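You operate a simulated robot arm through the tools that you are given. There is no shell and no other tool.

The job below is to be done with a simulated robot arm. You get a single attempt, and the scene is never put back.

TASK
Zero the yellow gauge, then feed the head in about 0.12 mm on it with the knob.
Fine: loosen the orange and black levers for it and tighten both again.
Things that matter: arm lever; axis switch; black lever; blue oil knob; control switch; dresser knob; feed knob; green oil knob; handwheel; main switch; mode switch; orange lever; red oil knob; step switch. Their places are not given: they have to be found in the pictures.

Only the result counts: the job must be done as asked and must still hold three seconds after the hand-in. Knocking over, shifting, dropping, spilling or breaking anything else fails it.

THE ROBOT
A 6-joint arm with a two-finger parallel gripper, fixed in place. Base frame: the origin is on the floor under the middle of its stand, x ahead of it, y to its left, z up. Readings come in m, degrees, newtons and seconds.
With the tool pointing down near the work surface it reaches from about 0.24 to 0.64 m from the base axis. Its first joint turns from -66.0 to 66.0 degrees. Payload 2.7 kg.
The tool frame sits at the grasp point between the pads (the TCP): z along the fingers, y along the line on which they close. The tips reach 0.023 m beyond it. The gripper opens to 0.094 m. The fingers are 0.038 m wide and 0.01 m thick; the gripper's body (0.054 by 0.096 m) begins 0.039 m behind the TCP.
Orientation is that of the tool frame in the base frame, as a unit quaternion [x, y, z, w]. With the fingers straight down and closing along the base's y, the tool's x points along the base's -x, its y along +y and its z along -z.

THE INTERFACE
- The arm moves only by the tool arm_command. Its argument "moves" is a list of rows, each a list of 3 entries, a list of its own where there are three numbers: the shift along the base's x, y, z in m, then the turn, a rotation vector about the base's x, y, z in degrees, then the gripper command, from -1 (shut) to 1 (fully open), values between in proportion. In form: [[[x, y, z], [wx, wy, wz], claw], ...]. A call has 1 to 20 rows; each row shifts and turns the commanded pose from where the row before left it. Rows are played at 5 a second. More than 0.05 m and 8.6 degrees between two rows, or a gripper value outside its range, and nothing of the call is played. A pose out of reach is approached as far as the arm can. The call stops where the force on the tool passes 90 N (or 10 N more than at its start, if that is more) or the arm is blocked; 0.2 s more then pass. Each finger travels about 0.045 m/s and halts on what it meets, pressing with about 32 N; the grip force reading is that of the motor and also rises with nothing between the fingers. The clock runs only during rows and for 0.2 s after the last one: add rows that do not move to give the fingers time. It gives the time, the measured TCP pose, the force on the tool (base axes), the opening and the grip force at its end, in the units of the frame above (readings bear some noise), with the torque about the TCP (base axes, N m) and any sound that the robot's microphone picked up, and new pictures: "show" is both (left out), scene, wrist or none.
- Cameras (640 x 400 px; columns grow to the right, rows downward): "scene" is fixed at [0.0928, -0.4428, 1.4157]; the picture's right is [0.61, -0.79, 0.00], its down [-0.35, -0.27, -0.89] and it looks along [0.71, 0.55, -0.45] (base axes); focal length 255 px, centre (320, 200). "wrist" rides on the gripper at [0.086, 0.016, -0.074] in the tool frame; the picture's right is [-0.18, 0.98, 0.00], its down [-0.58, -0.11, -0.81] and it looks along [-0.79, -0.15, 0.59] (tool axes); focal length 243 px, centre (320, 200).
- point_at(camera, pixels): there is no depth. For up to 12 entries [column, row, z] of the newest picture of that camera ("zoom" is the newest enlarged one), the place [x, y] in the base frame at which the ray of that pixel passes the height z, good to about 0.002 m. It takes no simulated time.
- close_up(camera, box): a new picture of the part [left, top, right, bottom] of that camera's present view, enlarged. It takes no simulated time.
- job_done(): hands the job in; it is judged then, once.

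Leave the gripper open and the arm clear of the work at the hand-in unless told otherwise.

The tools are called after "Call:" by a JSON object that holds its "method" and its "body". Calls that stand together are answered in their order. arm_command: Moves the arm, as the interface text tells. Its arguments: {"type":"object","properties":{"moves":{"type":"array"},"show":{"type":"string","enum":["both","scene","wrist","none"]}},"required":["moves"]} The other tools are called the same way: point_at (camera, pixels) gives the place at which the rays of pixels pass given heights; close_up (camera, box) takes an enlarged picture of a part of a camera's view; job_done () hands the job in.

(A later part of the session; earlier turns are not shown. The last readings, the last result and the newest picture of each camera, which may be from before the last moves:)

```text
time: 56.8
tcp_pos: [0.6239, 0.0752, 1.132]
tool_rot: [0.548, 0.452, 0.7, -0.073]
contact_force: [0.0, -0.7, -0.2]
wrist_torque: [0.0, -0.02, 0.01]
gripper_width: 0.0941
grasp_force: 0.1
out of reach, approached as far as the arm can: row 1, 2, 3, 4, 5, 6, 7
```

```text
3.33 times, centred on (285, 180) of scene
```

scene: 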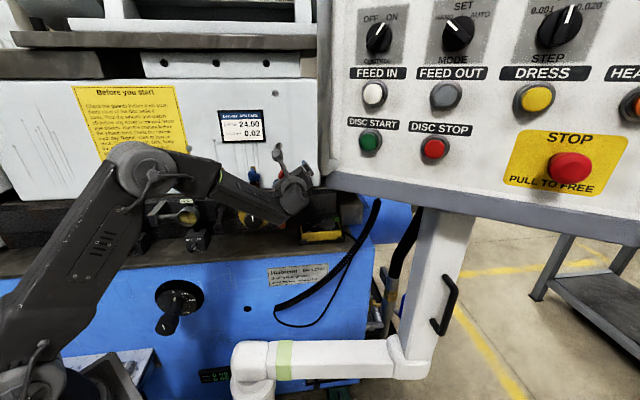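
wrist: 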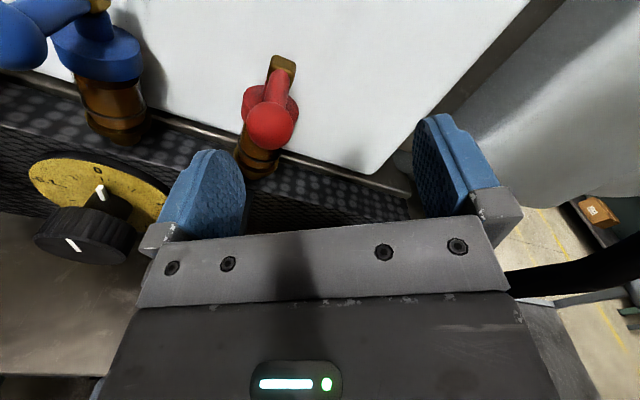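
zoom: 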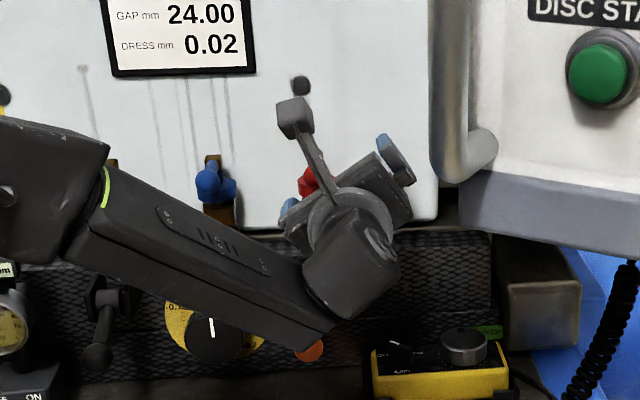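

The red ball (R≈0.360, N≈0.512, z≈1.141) lies between the open fingers with at least 7 mm clearance, even if I roll back. I'll roll back 30° clockwise in place, toward the comfortable range, then retract.

Call:
{"method": "arm_command", "body": {"moves": [[[0, 0, 0], [3.9, 3.9, 0], 1], [[0, 0, 0], [3.9, 3.9, 0], 1], [[0, 0, 0], [3.9, 3.9, 0], 1], [[0, 0, 0], [0, 0, 0], 1]]}}

```text
time: 57.8
tcp_pos: [0.6234, 0.0757, 1.1291]
tool_rot: [0.604, 0.367, 0.687, -0.168]
contact_force: [1.0, 0.3, -0.4]
wrist_torque: [0.02, -0.01, -0.02]
gripper_width: 0.0942
grasp_force: 0.0
```

scene: 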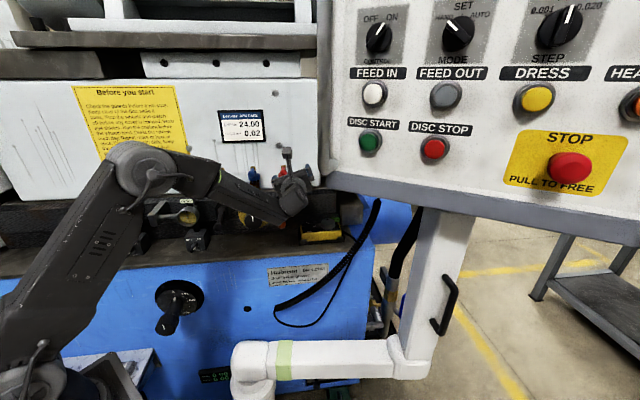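
wrist: 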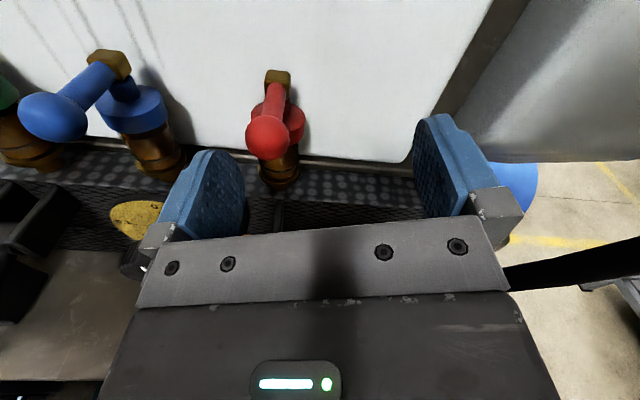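

No contact and the position held. Now I'll retract straight out along the normal by 60 mm.

Call:
{"method": "arm_command", "body": {"moves": [[[-0.0106, -0.0106, 0], [1.5, 1.5, 0], 1], [[-0.0106, -0.0106, 0], [1.5, 1.5, 0], 1], [[-0.0106, -0.0106, 0], [1.5, 1.5, 0], 1], [[-0.0106, -0.0106, 0], [1.5, 1.5, 0], 1], [[0, 0, 0], [0, 0, 0], 1]]}}

```text
time: 59.0
tcp_pos: [0.5823, 0.0336, 1.129]
tool_rot: [0.63, 0.321, 0.673, -0.217]
contact_force: [0.1, -0.1, -0.2]
wrist_torque: [0.03, 0.01, 0.01]
gripper_width: 0.0944
grasp_force: 0.1
```

scene: 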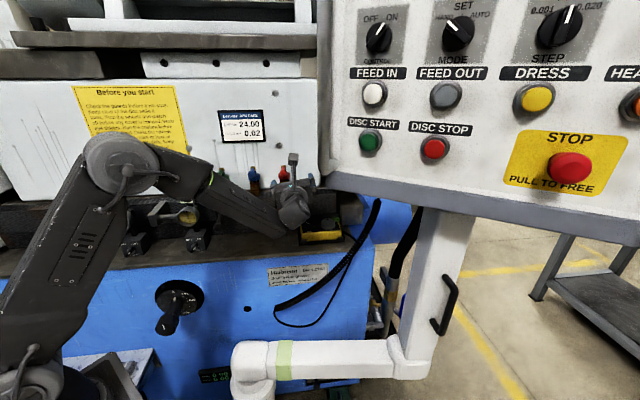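
wrist: 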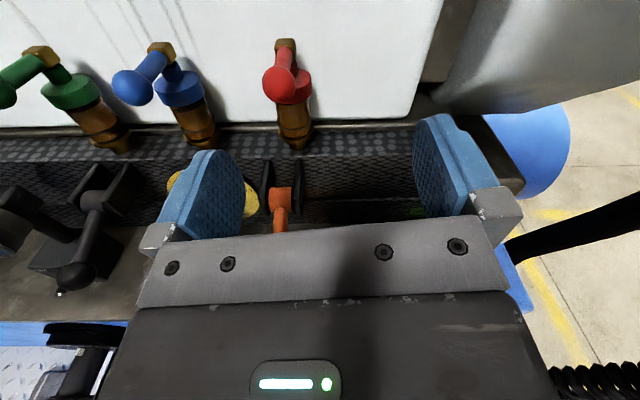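

Clear of the tap. Now I'll roll back 19° clockwise for joint margin while moving left to the knob's line, staying at N≈0.435 and above the lever balls.

Call:
{"method": "arm_command", "body": {"moves": [[[-0.0318, 0.0318, -0.015], [4.48, 4.48, 0], 1], [[-0.0318, 0.0318, -0.02], [4.48, 4.48, 0], 1], [[-0.0318, 0.0318, -0.02], [4.48, 4.48, 0], 1], [[0, 0, 0], [0, 0, 0], 1]]}}

```text
time: 60.0
tcp_pos: [0.4858, 0.1283, 1.076]
tool_rot: [0.674, 0.212, 0.628, -0.325]
contact_force: [0.2, -0.5, 1.0]
wrist_torque: [-0.01, -0.03, -0.01]
gripper_width: 0.094
grasp_force: 0.0
```

scene: 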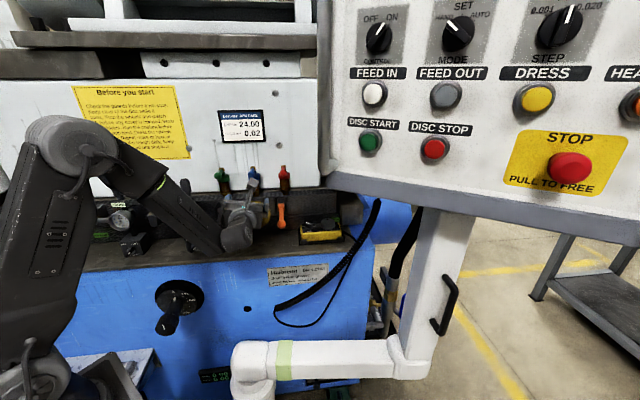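
wrist: 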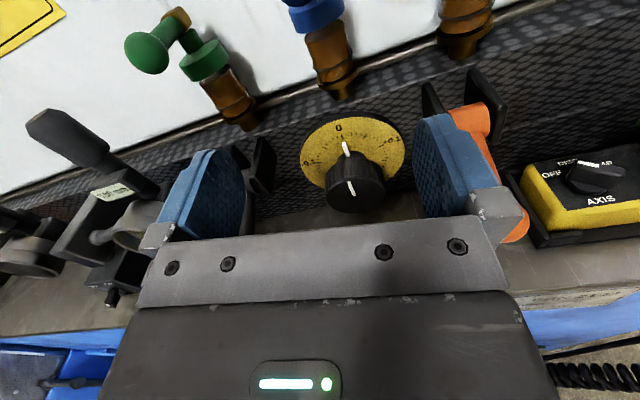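

In place above the knob, R≈0.253, with no reach trouble. Lowering to the knob axis height, z≈0.984.

Call:
{"method": "arm_command", "body": {"moves": [[[0.002, 0.002, -0.031], [0, 0, 0], 1], [[0.002, 0.002, -0.031], [0, 0, 0], 1], [[0.001, 0.001, -0.03], [0, 0, 0], 1], [[0, 0, 0], [0, 0, 0], 1]]}}

Call:
{"method": "close_up", "body": {"camera": "wrist", "box": [200, 20, 440, 220]}}

Call:
{"method": "close_up", "body": {"camera": "scene", "box": [140, 160, 340, 272]}}

```text
time: 61.0
tcp_pos: [0.4903, 0.1338, 0.9833]
tool_rot: [0.674, 0.213, 0.628, -0.325]
contact_force: [-0.1, -0.8, -0.4]
wrist_torque: [-0.03, 0.05, -0.03]
gripper_width: 0.0939
grasp_force: 0.1
```

scene: 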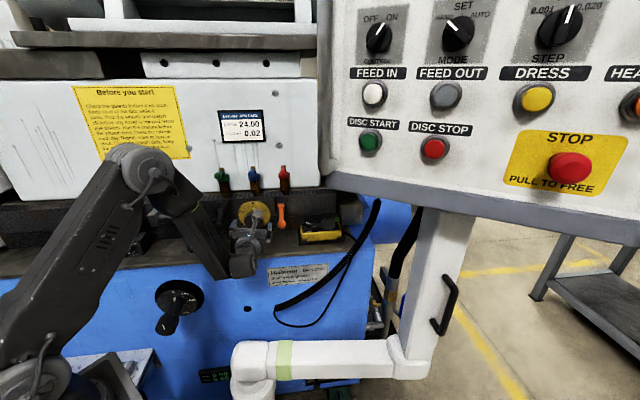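
wrist: 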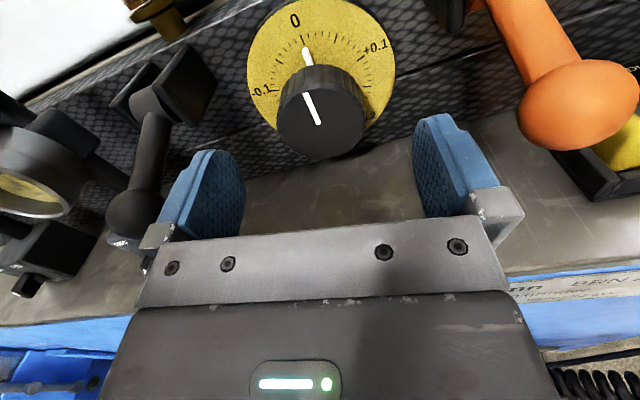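

```text
2.00 times, centred on (320, 120) of wrist
```

zoom: 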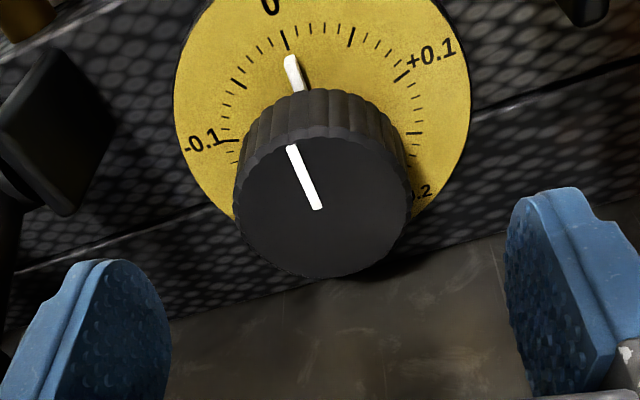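

```text
3.20 times, centred on (240, 216) of scene
```

zoom: 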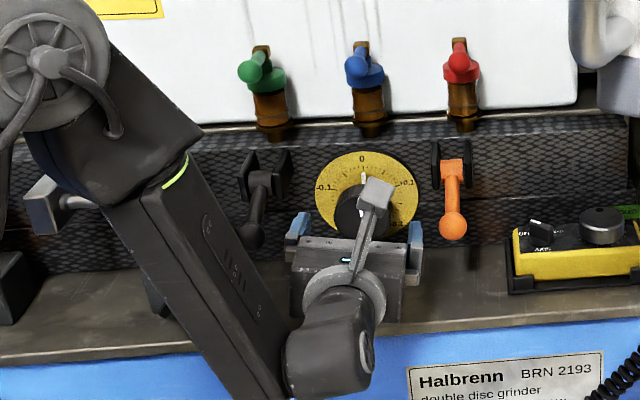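

Call:
{"method": "point_at", "body": {"camera": "wrist", "pixels": [[321.5, 123, 0.96], [321.5, 123, 1.0], [321.5, 92.5, 0.96], [321.5, 92.5, 1.0], [321.5, 158.5, 0.94], [321.5, 158.5, 0.98], [277.5, 125, 0.96], [277.5, 125, 1.0], [365.5, 122, 0.96], [365.5, 122, 1.0]]}}

```text
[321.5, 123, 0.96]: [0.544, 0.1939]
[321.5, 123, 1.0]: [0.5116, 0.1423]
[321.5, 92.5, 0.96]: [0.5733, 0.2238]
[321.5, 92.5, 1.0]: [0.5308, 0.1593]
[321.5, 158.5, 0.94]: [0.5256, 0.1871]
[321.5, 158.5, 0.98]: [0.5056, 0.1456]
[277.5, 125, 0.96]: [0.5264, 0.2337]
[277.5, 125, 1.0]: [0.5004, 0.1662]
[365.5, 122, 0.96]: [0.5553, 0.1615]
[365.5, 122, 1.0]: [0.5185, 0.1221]
```

From several rays, the knob front comes out at N≈0.504 with its axis at R≈0.2515, z≈0.975 (dial plate at N≈0.544). I'll move in to TCP N≈0.496, lowering 8 mm, and check the centring before closing.

Call:
{"method": "arm_command", "body": {"moves": [[[0.0096, 0.0098, -0.0021], [0, 0, 0], 1], [[0.0096, 0.0098, -0.0021], [0, 0, 0], 1], [[0.0096, 0.0098, -0.0021], [0, 0, 0], 1], [[0.0096, 0.0098, -0.0021], [0, 0, 0], 1], [[0, 0, 0], [0, 0, 0], 1]]}}

Call:
{"method": "close_up", "body": {"camera": "wrist", "box": [200, 40, 440, 240]}}

Call:
{"method": "close_up", "body": {"camera": "scene", "box": [140, 160, 340, 272]}}

```text
time: 62.2
tcp_pos: [0.5294, 0.1734, 0.976]
tool_rot: [0.675, 0.212, 0.628, -0.325]
contact_force: [-0.1, -0.6, -0.2]
wrist_torque: [0.03, 0.03, 0.0]
gripper_width: 0.0939
grasp_force: 0.1
```

scene: 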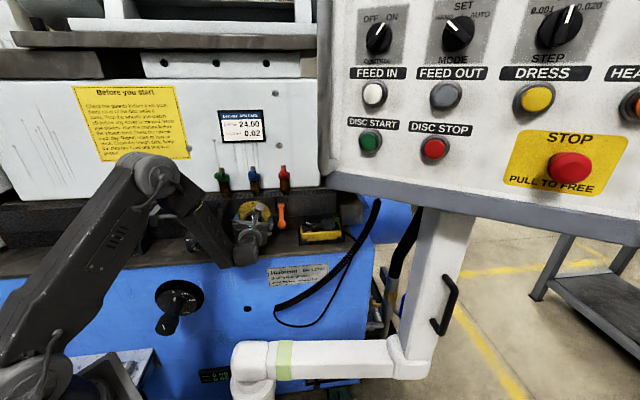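
wrist: 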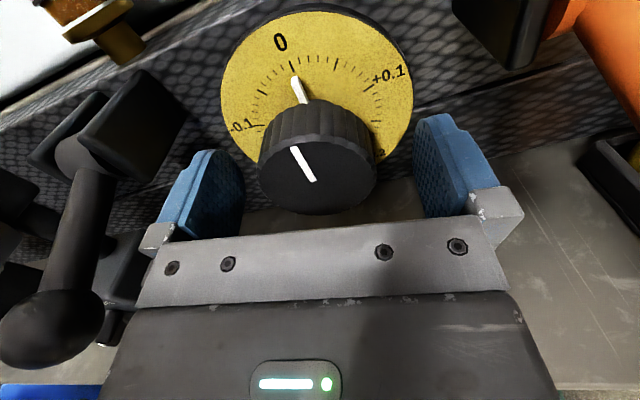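

```text
2.00 times, centred on (320, 140) of wrist
```

zoom: 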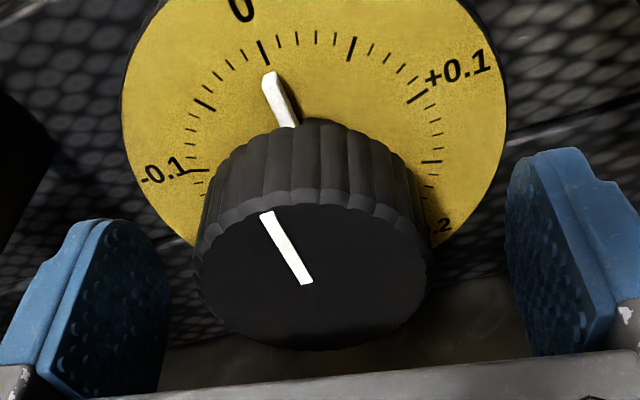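

```text
3.20 times, centred on (240, 216) of scene
```

zoom: 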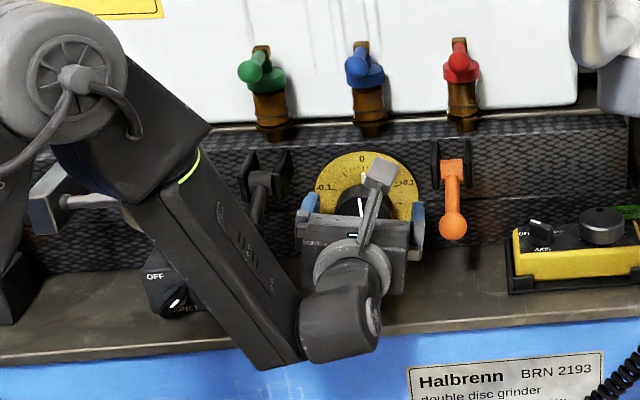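

The knob's front is centred at wrist (316,176), about 1.5–2 mm to the left of the tool axis, with D≈0.0565 and ~19 mm overlap. I'll shift 1.5 mm left and close on it.

Call:
{"method": "arm_command", "body": {"moves": [[[-0.0011, 0.0011, 0], [0, 0, 0], 1], [[0, 0, 0], [0, 0, 0], 0.4], [[0, 0, 0], [0, 0, 0], 0.2], [[0, 0, 0], [0, 0, 0], -0.5], [[0, 0, 0], [0, 0, 0], -1], [[0, 0, 0], [0, 0, 0], -1]]}}

Call:
{"method": "close_up", "body": {"camera": "wrist", "box": [200, 20, 440, 240]}}

```text
time: 63.6
tcp_pos: [0.5284, 0.1746, 0.975]
tool_rot: [0.674, 0.213, 0.628, -0.325]
contact_force: [-2.9, 2.1, 0.7]
wrist_torque: [0.12, -0.1, 0.12]
gripper_width: 0.0573
grasp_force: 44.8
```

scene: 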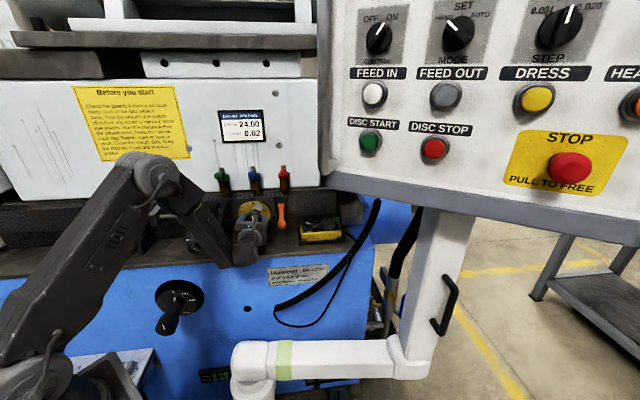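
wrist: 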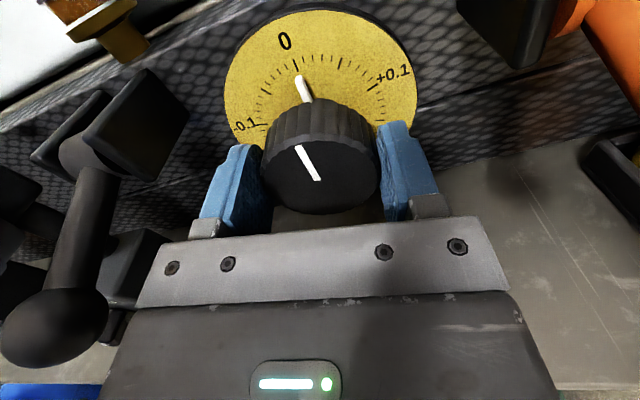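

```text
1.82 times, centred on (320, 130) of wrist
```

zoom: 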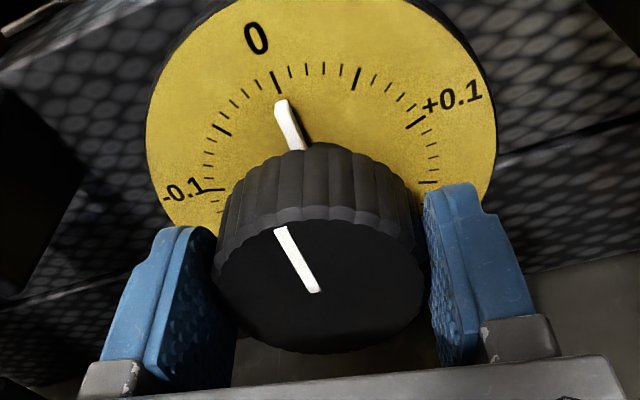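

Firm, well-centred grip (0.0573 m, ~3.6 N side load). The pointer is at 0. Turning clockwise, toward +0.1, by 40°.

Call:
{"method": "arm_command", "body": {"moves": [[[0, 0, 0], [5.657, 5.657, 0], -1], [[0, 0, 0], [5.657, 5.657, 0], -1], [[0, 0, 0], [5.657, 5.657, 0], -1], [[0, 0, 0], [5.657, 5.657, 0], -1], [[0, 0, 0], [5.657, 5.657, 0], -1], [[0, 0, 0], [0, 0, 0], -1]]}}

Call:
{"method": "close_up", "body": {"camera": "wrist", "box": [200, 20, 440, 240]}}

Call:
{"method": "close_up", "body": {"camera": "scene", "box": [100, 160, 300, 272]}}

```text
time: 65.0
tcp_pos: [0.5295, 0.1738, 0.9745]
tool_rot: [0.707, -0.032, 0.478, -0.52]
contact_force: [9.9, 2.1, -7.3]
wrist_torque: [0.29, -0.31, 0.1]
gripper_width: 0.0577
grasp_force: 44.9
```

scene: 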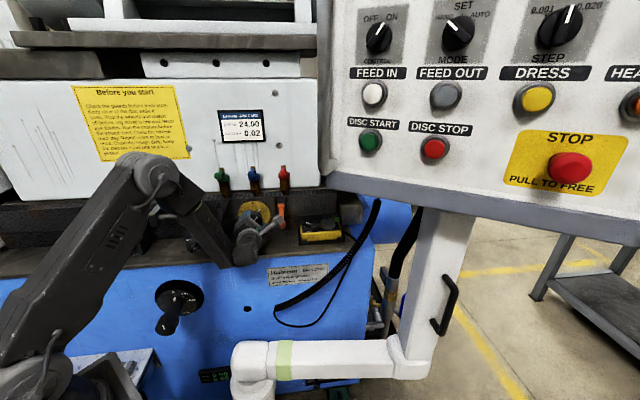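
wrist: 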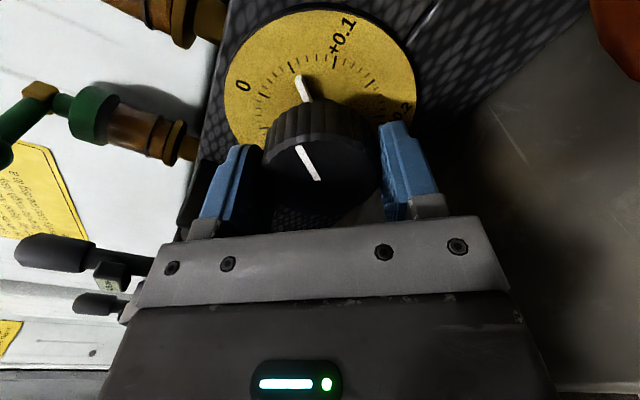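

```text
1.82 times, centred on (320, 130) of wrist
```

zoom: 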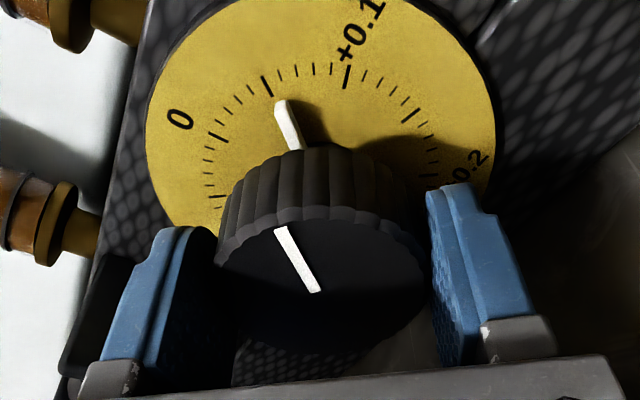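

```text
3.20 times, centred on (200, 216) of scene
```

zoom: 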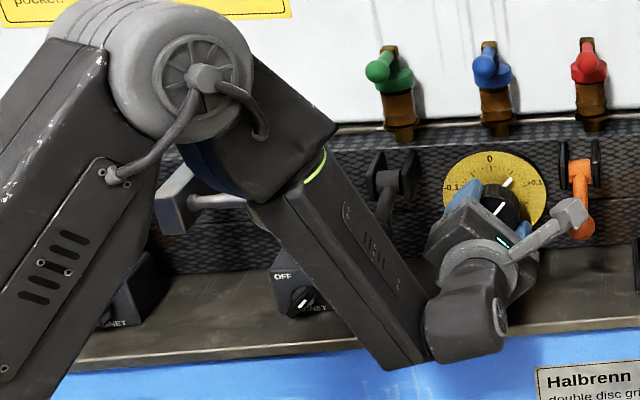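

The knob turned with the grip; the pointer is now a bit past the +0.05 mark. I'll try to read the gauge label, which peeks out at wrist ~(112,285).

Call:
{"method": "close_up", "body": {"camera": "wrist", "box": [60, 220, 160, 320]}}

Call:
{"method": "close_up", "body": {"camera": "scene", "box": [230, 180, 310, 260]}}

```text
4.00 times, centred on (110, 270) of wrist
```

zoom: 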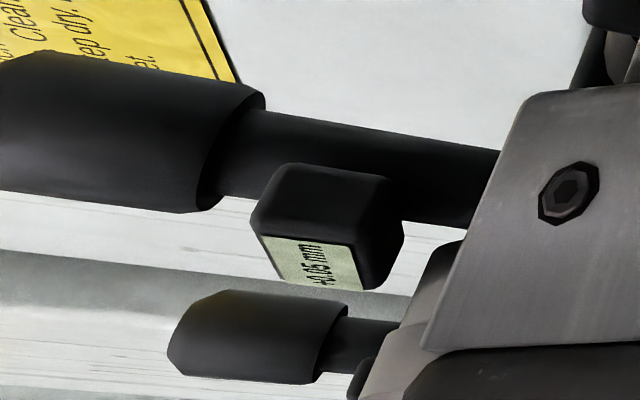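

```text
5.00 times, centred on (270, 220) of scene
```

zoom: 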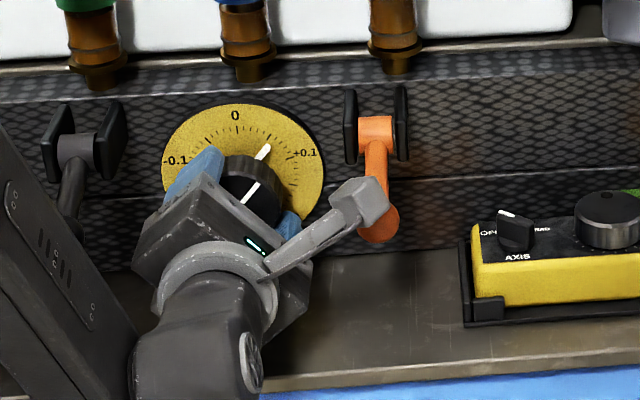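

The label reads +0.05 mm: the feed works and + is inward. I'll open, roll back 40° counter-clockwise, re-grip and check the pointer has stayed.

Call:
{"method": "arm_command", "body": {"moves": [[[0, 0, 0], [0, 0, 0], 0.6], [[0, 0, 0], [0, 0, 0], 0.7], [[0, 0, 0], [-5.657, -5.657, 0], 0.7], [[0, 0, 0], [-5.657, -5.657, 0], 0.7], [[0, 0, 0], [-5.657, -5.657, 0], 0.7], [[0, 0, 0], [-5.657, -5.657, 0], 0.7], [[0, 0, 0], [-5.657, -5.657, 0], 0.7], [[0, 0, 0], [0, 0, 0], 0.7]]}}

Call:
{"method": "close_up", "body": {"camera": "wrist", "box": [200, 0, 440, 240]}}

```text
time: 66.8
tcp_pos: [0.5277, 0.1741, 0.9744]
tool_rot: [0.674, 0.214, 0.628, -0.324]
contact_force: [-0.8, 0.3, -0.4]
wrist_torque: [0.03, 0.0, 0.0]
gripper_width: 0.0799
grasp_force: 0.1
```

scene: 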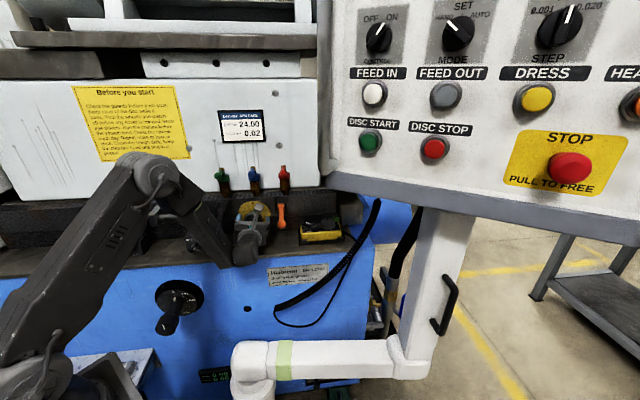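
wrist: 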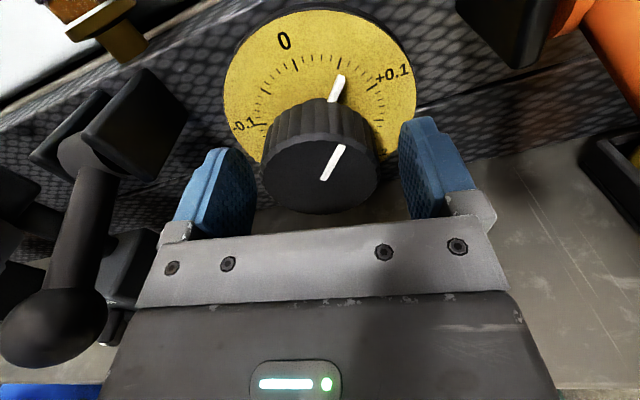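

```text
1.67 times, centred on (320, 120) of wrist
```

zoom: 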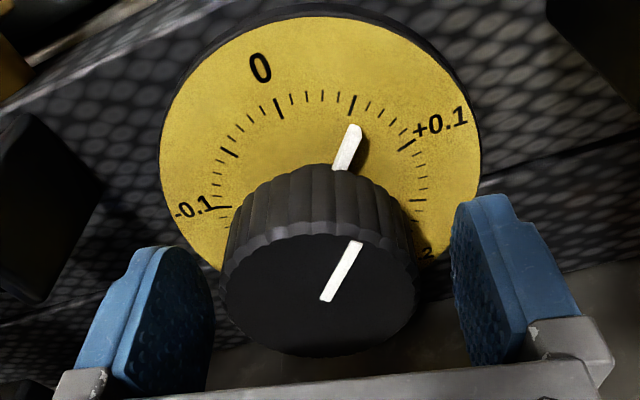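

The pointer stayed just past +0.05. Gripping again and turning another 40° clockwise.

Call:
{"method": "arm_command", "body": {"moves": [[[0, 0, 0], [0, 0, 0], 0.3], [[0, 0, 0], [0, 0, 0], -0.5], [[0, 0, 0], [0, 0, 0], -1], [[0, 0, 0], [0, 0, 0], -1], [[0, 0, 0], [5.657, 5.657, 0], -1], [[0, 0, 0], [5.657, 5.657, 0], -1], [[0, 0, 0], [5.657, 5.657, 0], -1], [[0, 0, 0], [5.657, 5.657, 0], -1], [[0, 0, 0], [5.657, 5.657, 0], -1], [[0, 0, 0], [0, 0, 0], -1]]}}

Call:
{"method": "close_up", "body": {"camera": "wrist", "box": [90, 250, 150, 310]}}

Call:
{"method": "close_up", "body": {"camera": "scene", "box": [230, 180, 310, 260]}}

```text
time: 69.0
tcp_pos: [0.5294, 0.1747, 0.9745]
tool_rot: [0.707, -0.032, 0.478, -0.52]
contact_force: [0.6, -5.2, -2.1]
wrist_torque: [0.21, -0.22, 1.06]
gripper_width: 0.0576
grasp_force: 45.4
```

scene: 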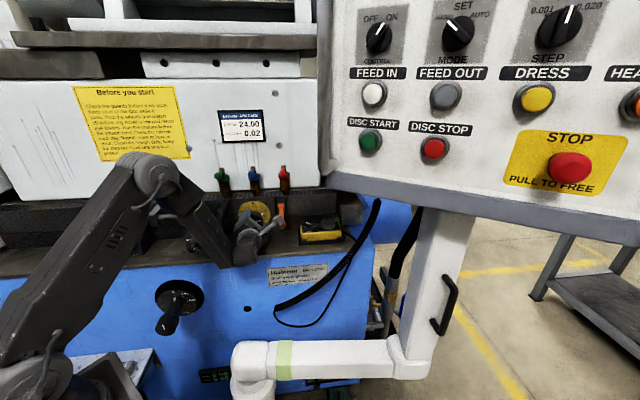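
wrist: 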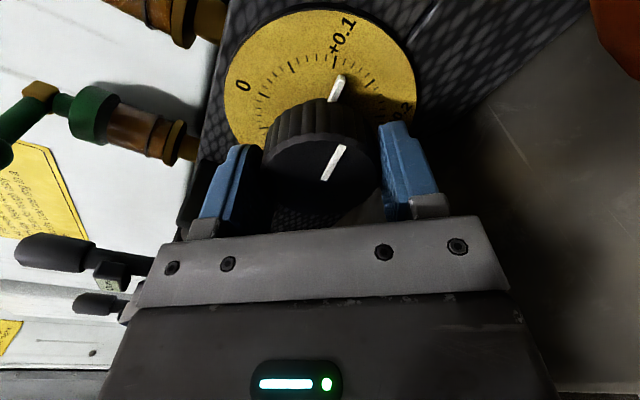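

```text
6.67 times, centred on (120, 280) of wrist
```

zoom: 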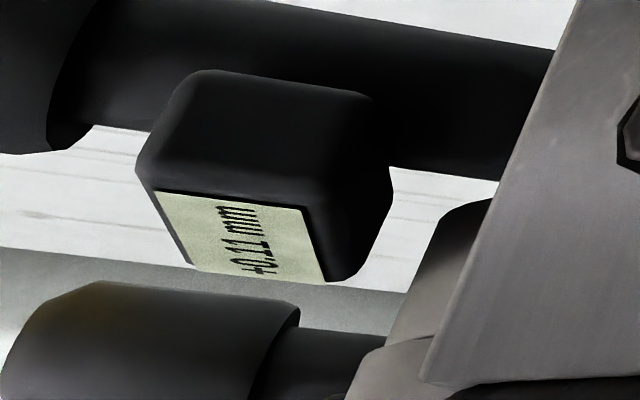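

```text
5.00 times, centred on (270, 220) of scene
```

zoom: 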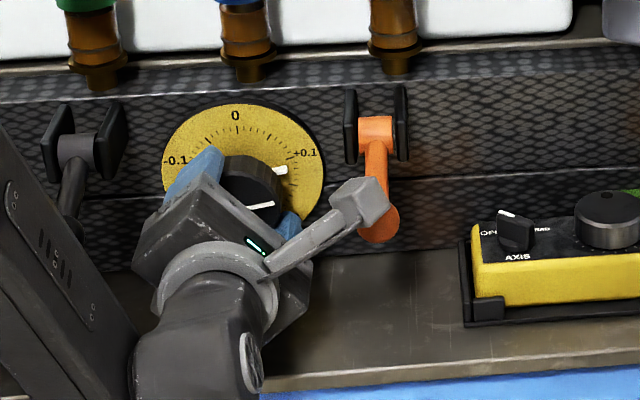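

The label now reads +0.11 mm (80° in total, matching 0.5 mm per turn). About 6.5° more is needed, but the camera is close to the orange ball at this roll. I'll release, roll back 16°, re-grip and turn the remaining 6.5°.

Call:
{"method": "arm_command", "body": {"moves": [[[0, 0, 0], [0, 0, 0], 0.6], [[0, 0, 0], [0, 0, 0], 0.6], [[0, 0, 0], [-5.657, -5.657, 0], 0.6], [[0, 0, 0], [-5.657, -5.657, 0], 0.6], [[0, 0, 0], [0, 0, 0], 0.3], [[0, 0, 0], [0, 0, 0], -0.5], [[0, 0, 0], [0, 0, 0], -1], [[0, 0, 0], [0, 0, 0], -1], [[0, 0, 0], [2.3, 2.3, 0], -1], [[0, 0, 0], [2.3, 2.3, 0], -1], [[0, 0, 0], [0, 0, 0], -1]]}}

Call:
{"method": "close_up", "body": {"camera": "wrist", "box": [20, 200, 180, 330]}}

Call:
{"method": "close_up", "body": {"camera": "scene", "box": [230, 180, 310, 260]}}

```text
time: 71.4
tcp_pos: [0.5292, 0.1749, 0.9741]
tool_rot: [0.707, 0.027, 0.521, -0.478]
contact_force: [2.0, -2.5, -0.1]
wrist_torque: [-0.01, -0.01, 0.59]
gripper_width: 0.0575
grasp_force: 45.1
```

scene: 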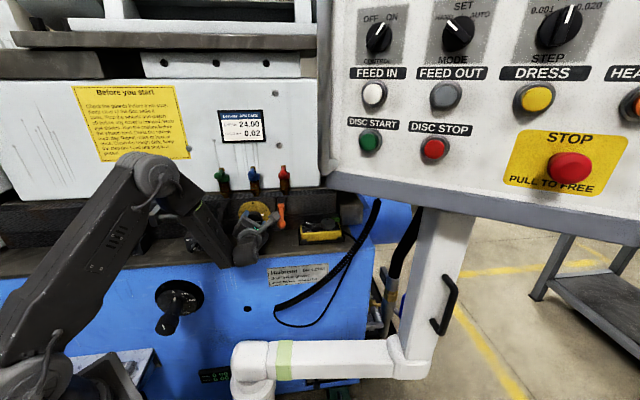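
wrist: 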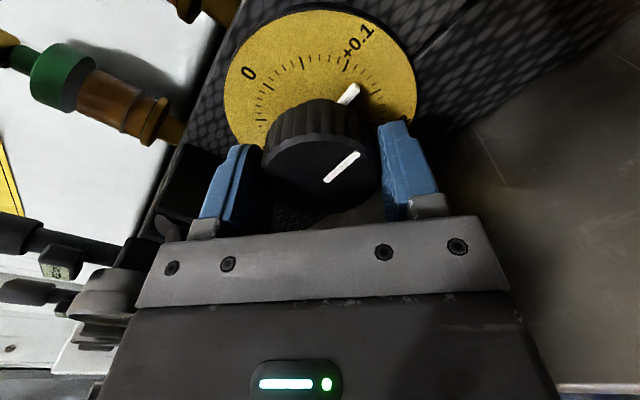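

```text
3.08 times, centred on (100, 265) of wrist
```

zoom: 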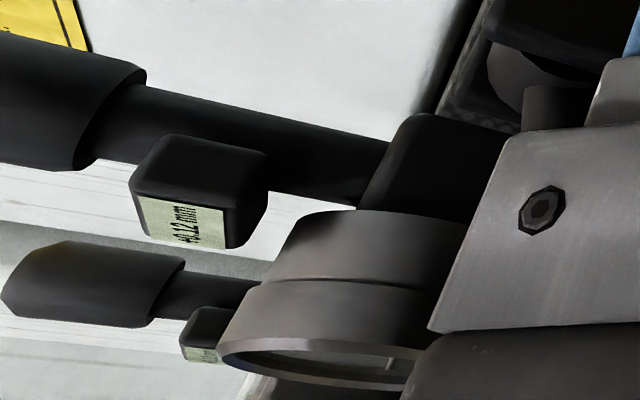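

```text
5.00 times, centred on (270, 220) of scene
```

zoom: 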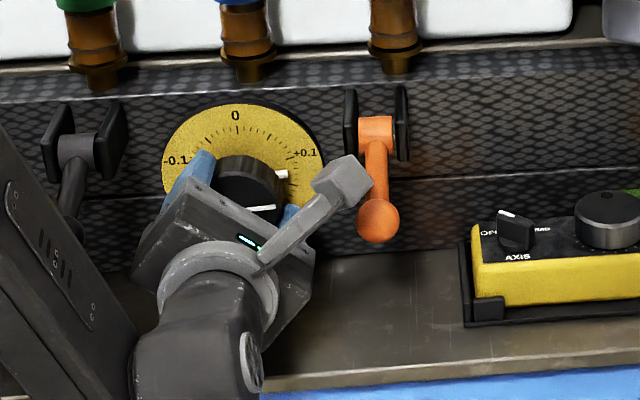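

It reads +0.12 mm. I'll release, roll the camera back up, and retract to check it holds.

Call:
{"method": "arm_command", "body": {"moves": [[[0, 0, 0], [0, 0, 0], 0.6], [[0, 0, 0], [0, 0, 0], 0.8], [[0, 0, 0], [-5.657, -5.657, 0], 0.8], [[0, 0, 0], [-5.657, -5.657, 0], 0.8], [[0, 0, 0], [-5.657, -5.657, 0], 0.8], [[-0.0106, -0.0106, 0.002], [0, 0, 0], 0.8], [[-0.0106, -0.0106, 0.002], [0, 0, 0], 0.8], [[-0.0106, -0.0106, 0.002], [0, 0, 0], 0.8], [[-0.0106, -0.0106, 0.004], [0, 0, 0], 0.8], [[0, 0, 0], [0, 0, 0], 0.8]]}}

Call:
{"method": "close_up", "body": {"camera": "wrist", "box": [0, 100, 200, 260]}}

Call:
{"method": "close_up", "body": {"camera": "wrist", "box": [200, 0, 440, 200]}}

```text
time: 73.6
tcp_pos: [0.4865, 0.1313, 0.9837]
tool_rot: [0.685, 0.174, 0.609, -0.36]
contact_force: [0.0, -1.0, -0.5]
wrist_torque: [0.01, -0.02, 0.02]
gripper_width: 0.084
grasp_force: 0.0
```

scene: 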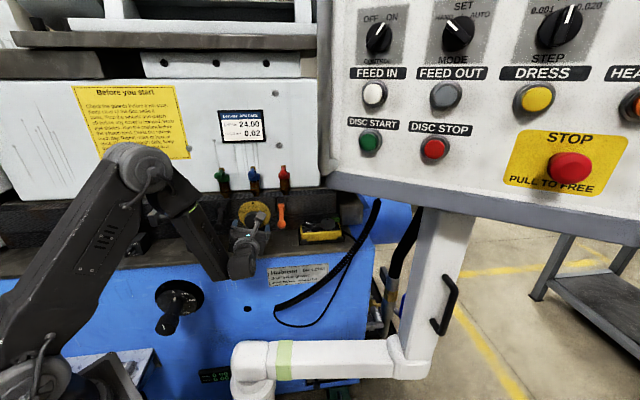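
wrist: 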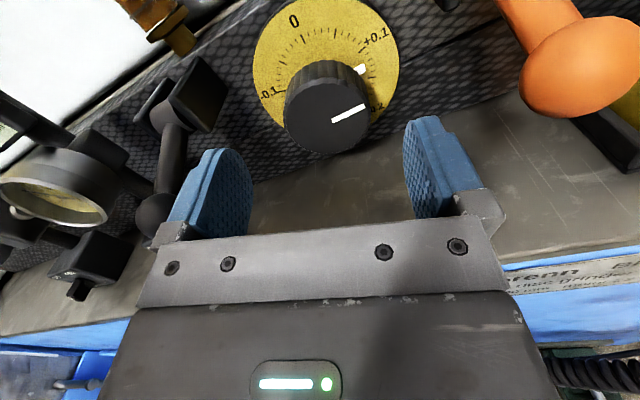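

```text
2.50 times, centred on (100, 180) of wrist
```

zoom: 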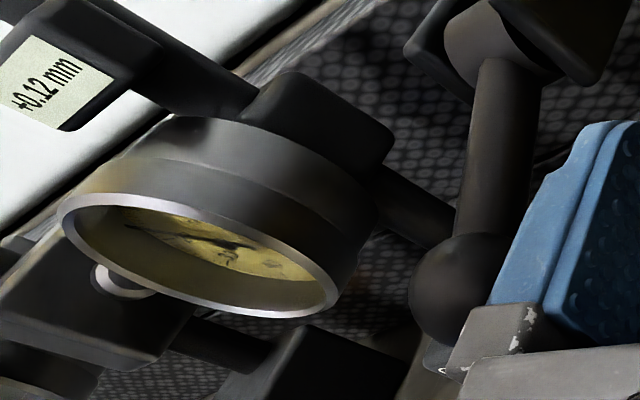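

```text
2.00 times, centred on (320, 100) of wrist
```

zoom: 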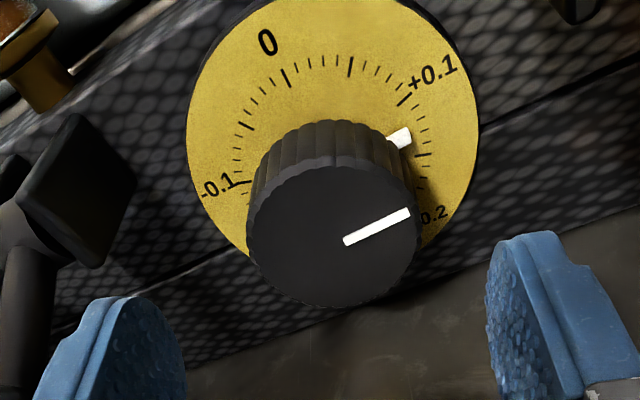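

The gauge holds +0.12 mm after release and the knob pointer sits at about +0.12. Now to tighten, black lever first. I'll rise, move left above the black ball, and pitch the tool down about 46°, as when I left it.

Call:
{"method": "arm_command", "body": {"moves": [[[0, 0, 0.03], [-3.85, -3.85, 0], 0.4], [[0, 0, 0.03], [-3.85, -3.85, 0], 0.1], [[0, 0, 0.025], [0, 0, 0], 0.1], [[-0.0259, 0.0193, 0], [-5.42, 5.42, 0], 0.1], [[-0.0259, 0.0193, 0], [-5.42, 5.42, 0], 0.1], [[-0.0259, 0.0193, 0], [-5.42, 5.42, 0], 0.1], [[0, 0, 0], [-5.42, 5.42, 0], 0.1], [[0, 0, 0], [-5.42, 5.42, 0], 0.1], [[0, 0, 0], [-5.42, 5.42, 0], 0.1], [[0, 0, 0], [0, 0, 0], 0.1]]}}

Call:
{"method": "close_up", "body": {"camera": "wrist", "box": [200, 0, 480, 240]}}

Call:
{"method": "close_up", "body": {"camera": "scene", "box": [140, 160, 320, 262]}}

```text
time: 75.8
tcp_pos: [0.408, 0.1885, 1.0698]
tool_rot: [0.873, 0.313, 0.34, -0.159]
contact_force: [-0.5, 0.0, -0.3]
wrist_torque: [-0.02, 0.03, 0.03]
gripper_width: 0.0518
grasp_force: 0.0
```

scene: 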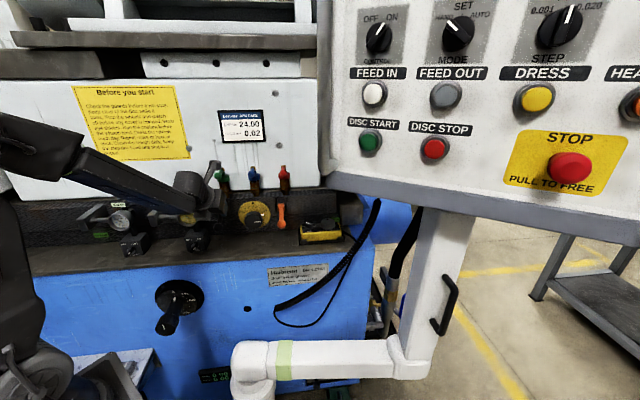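
wrist: 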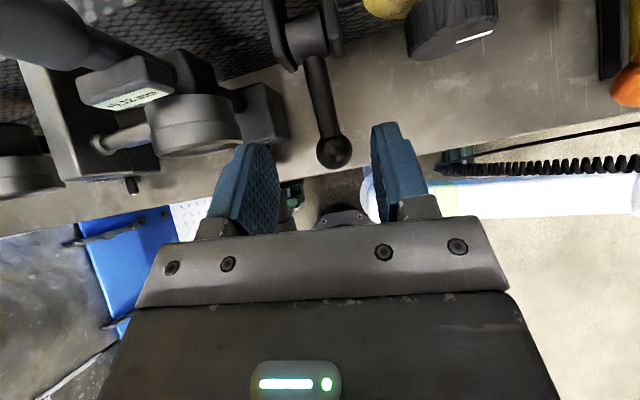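

```text
1.67 times, centred on (340, 120) of wrist
```

zoom: 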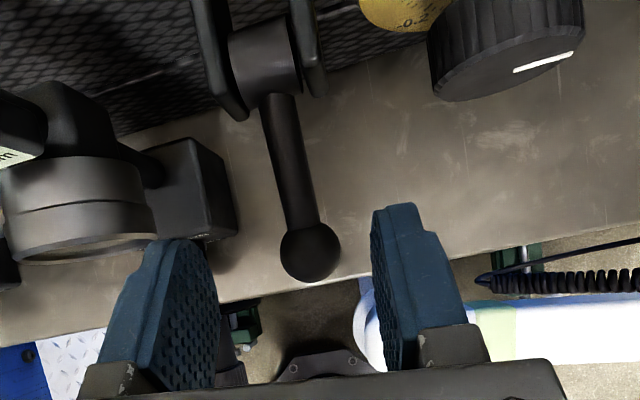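

```text
3.56 times, centred on (230, 211) of scene
```

zoom: 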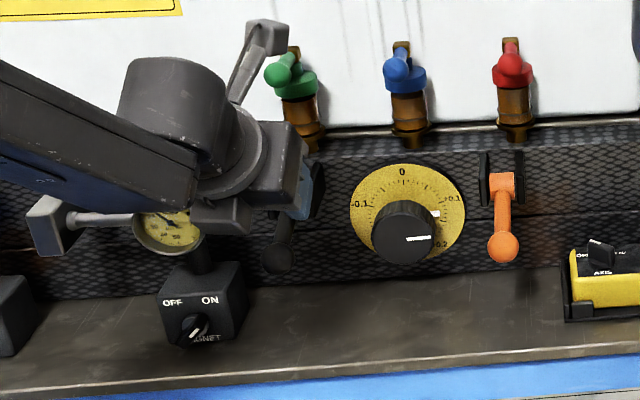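

Same view as when I left it: black ball at wrist (334,151), knob pointer unchanged. I'll descend along the reverse of my earlier retreat and close on the ball.

Call:
{"method": "arm_command", "body": {"moves": [[[0, 0, -0.015], [0, 0, 0], 0.1], [[0.002, 0.002, -0.016], [0, 0, 0], 0.1], [[0.004, 0.004, -0.015], [0, 0, 0], 0.1], [[0.0035, 0.0035, -0.015], [0, 0, 0], 0.1], [[0, 0, 0], [0, 0, 0], -0.3], [[0, 0, 0], [0, 0, 0], -1], [[0, 0, 0], [0, 0, 0], -1]]}}

Call:
{"method": "close_up", "body": {"camera": "wrist", "box": [200, 0, 480, 240]}}

```text
time: 77.4
tcp_pos: [0.4184, 0.1987, 1.0087]
tool_rot: [0.873, 0.314, 0.339, -0.159]
contact_force: [8.0, -1.9, -3.8]
wrist_torque: [-0.22, -0.05, -0.02]
gripper_width: 0.0274
grasp_force: 44.4
```

scene: 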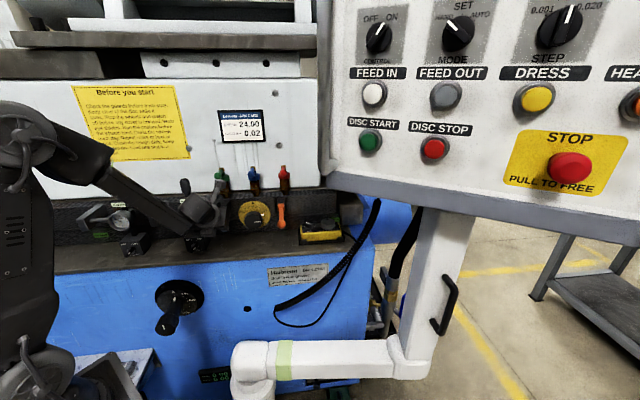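
wrist: 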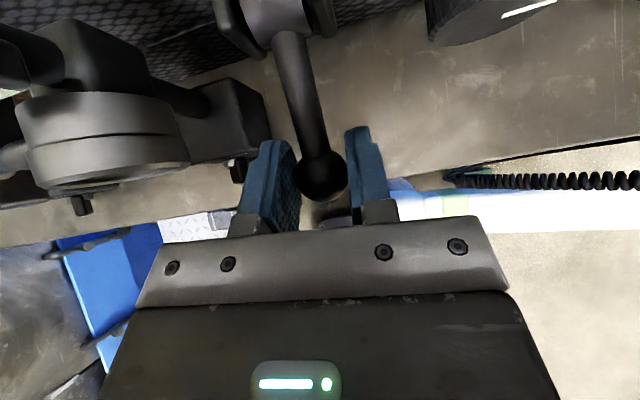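

```text
1.67 times, centred on (340, 120) of wrist
```

zoom: 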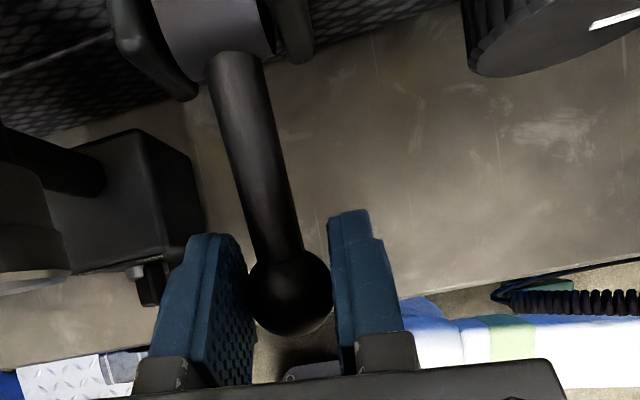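

Ball gripped with low load. I'll now bring the lever back down along the reversed arc, first four steps (about 28°), pitching the tool back up as it goes.

Call:
{"method": "arm_command", "body": {"moves": [[[0.0018, 0.0012, -0.0082], [1.7, -1.7, 0], -1], [[0.0021, 0.0021, -0.0079], [1.7, -1.7, 0], -1], [[0.0028, 0.0028, -0.0074], [1.7, -1.7, 0], -1], [[0.0034, 0.0034, -0.0069], [1.7, -1.7, 0], -1], [[0, 0, 0], [0, 0, 0], -1]]}}

Call:
{"method": "close_up", "body": {"camera": "wrist", "box": [200, 0, 480, 240]}}

```text
time: 78.6
tcp_pos: [0.4278, 0.2075, 0.9786]
tool_rot: [0.839, 0.303, 0.409, -0.193]
contact_force: [-4.6, -10.4, 12.2]
wrist_torque: [0.76, -0.91, -0.15]
gripper_width: 0.0276
grasp_force: 45.2
```

scene: 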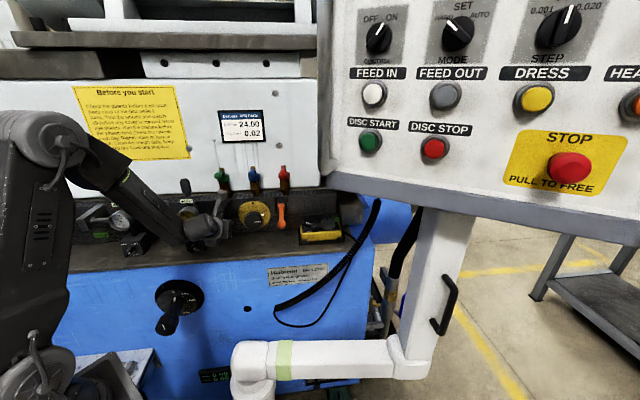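
wrist: 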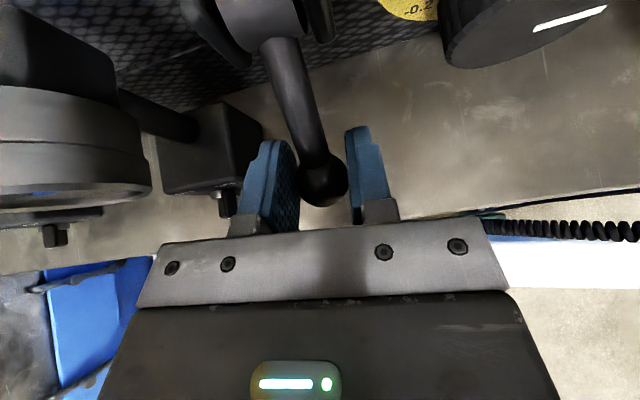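

```text
1.67 times, centred on (340, 120) of wrist
```

zoom: 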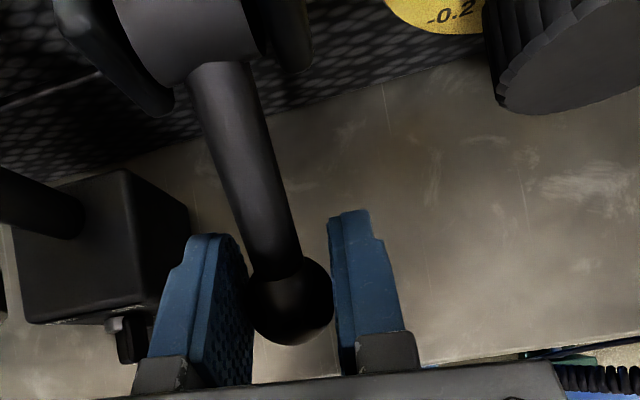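

The lever follows down (about 50° now) with modest forces. Continuing the next four steps.

Call:
{"method": "arm_command", "body": {"moves": [[[0.004, 0.004, -0.0061], [1.7, -1.7, 0], -1], [[0.0045, 0.0045, -0.0053], [1.7, -1.7, 0], -1], [[0.0049, 0.0049, -0.0045], [1.7, -1.7, 0], -1], [[0.0052, 0.0052, -0.0036], [1.7, -1.7, 0], -1], [[0, 0, 0], [0, 0, 0], -1]]}}

Call:
{"method": "close_up", "body": {"camera": "wrist", "box": [200, 0, 480, 240]}}

```text
time: 79.8
tcp_pos: [0.4452, 0.2264, 0.9569]
tool_rot: [0.802, 0.288, 0.474, -0.222]
contact_force: [-8.5, -17.5, -0.8]
wrist_torque: [0.64, -0.81, -0.12]
gripper_width: 0.0275
grasp_force: 44.3
```

scene: 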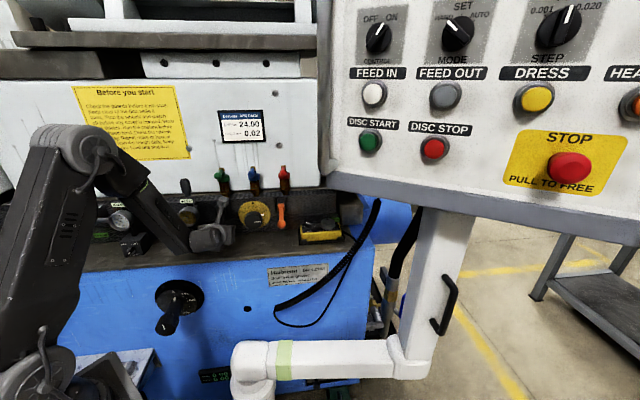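
wrist: 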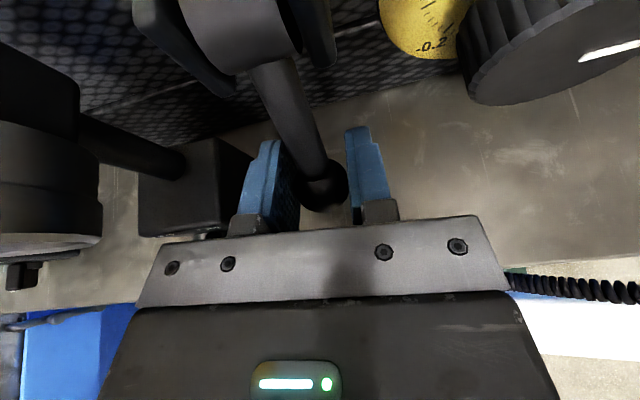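

```text
1.67 times, centred on (340, 120) of wrist
```

zoom: 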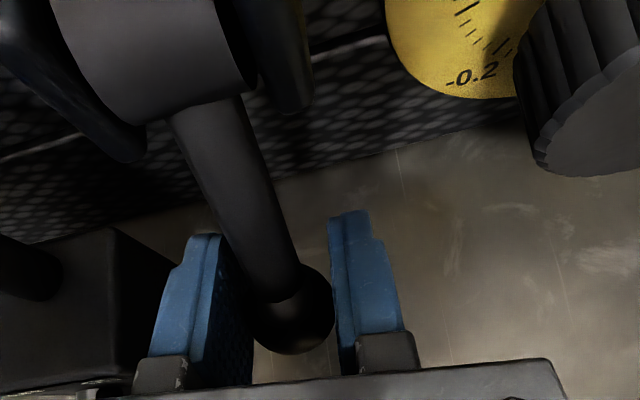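

About 22° left. Three more steps to bring it fully home, plus a slight press.

Call:
{"method": "arm_command", "body": {"moves": [[[0.0055, 0.0055, -0.0024], [1.7, -1.7, 0], -1], [[0.0057, 0.0057, -0.0014], [1.7, -1.7, 0], -1], [[0.0058, 0.0058, -0.0005], [1.7, -1.7, 0], -1], [[0.0025, 0.0025, 0], [0, 0, 0], -1], [[0, 0, 0], [0, 0, 0], -1]]}}

Call:
{"method": "close_up", "body": {"camera": "wrist", "box": [200, 0, 480, 240]}}

Call:
{"method": "close_up", "body": {"camera": "scene", "box": [140, 170, 320, 262]}}

```text
time: 81.0
tcp_pos: [0.465, 0.245, 0.9506]
tool_rot: [0.772, 0.275, 0.519, -0.244]
contact_force: [-2.3, -22.5, -21.6]
wrist_torque: [0.62, -0.75, -0.09]
gripper_width: 0.027
grasp_force: 44.8
```

scene: 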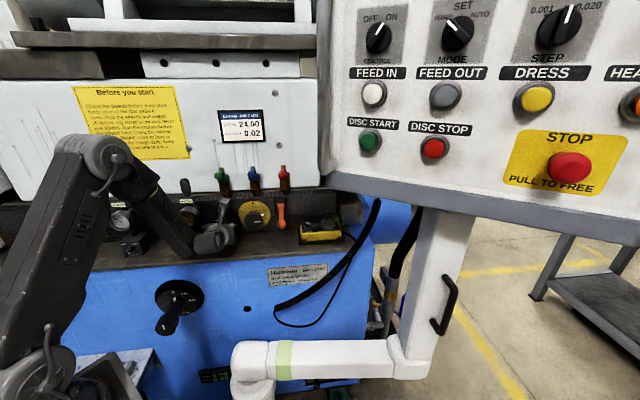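
wrist: 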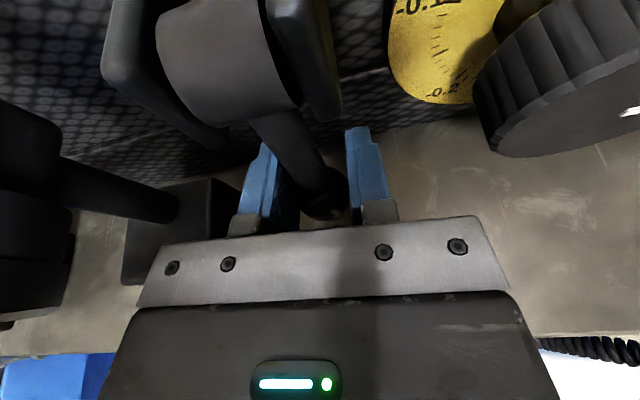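

```text
1.67 times, centred on (340, 120) of wrist
```

zoom: 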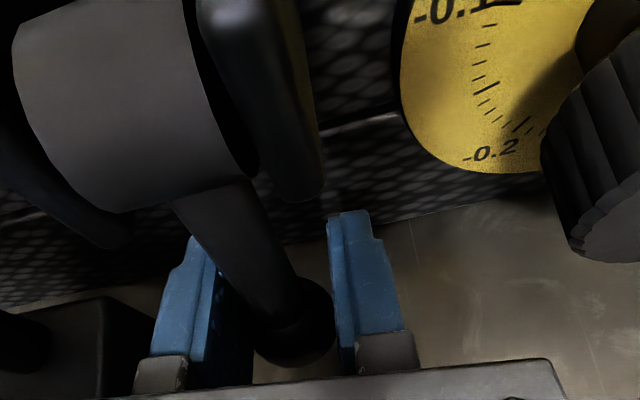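

```text
3.56 times, centred on (230, 216) of scene
```

zoom: 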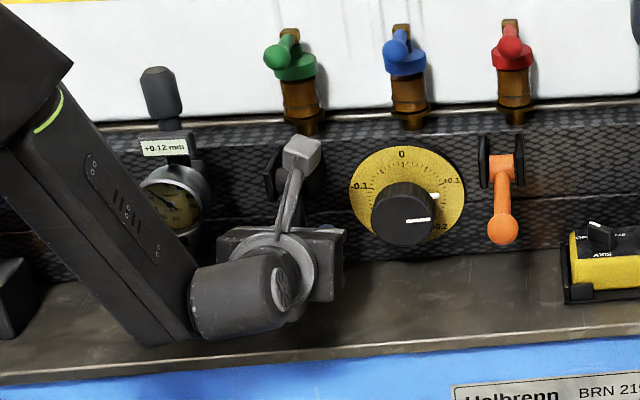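

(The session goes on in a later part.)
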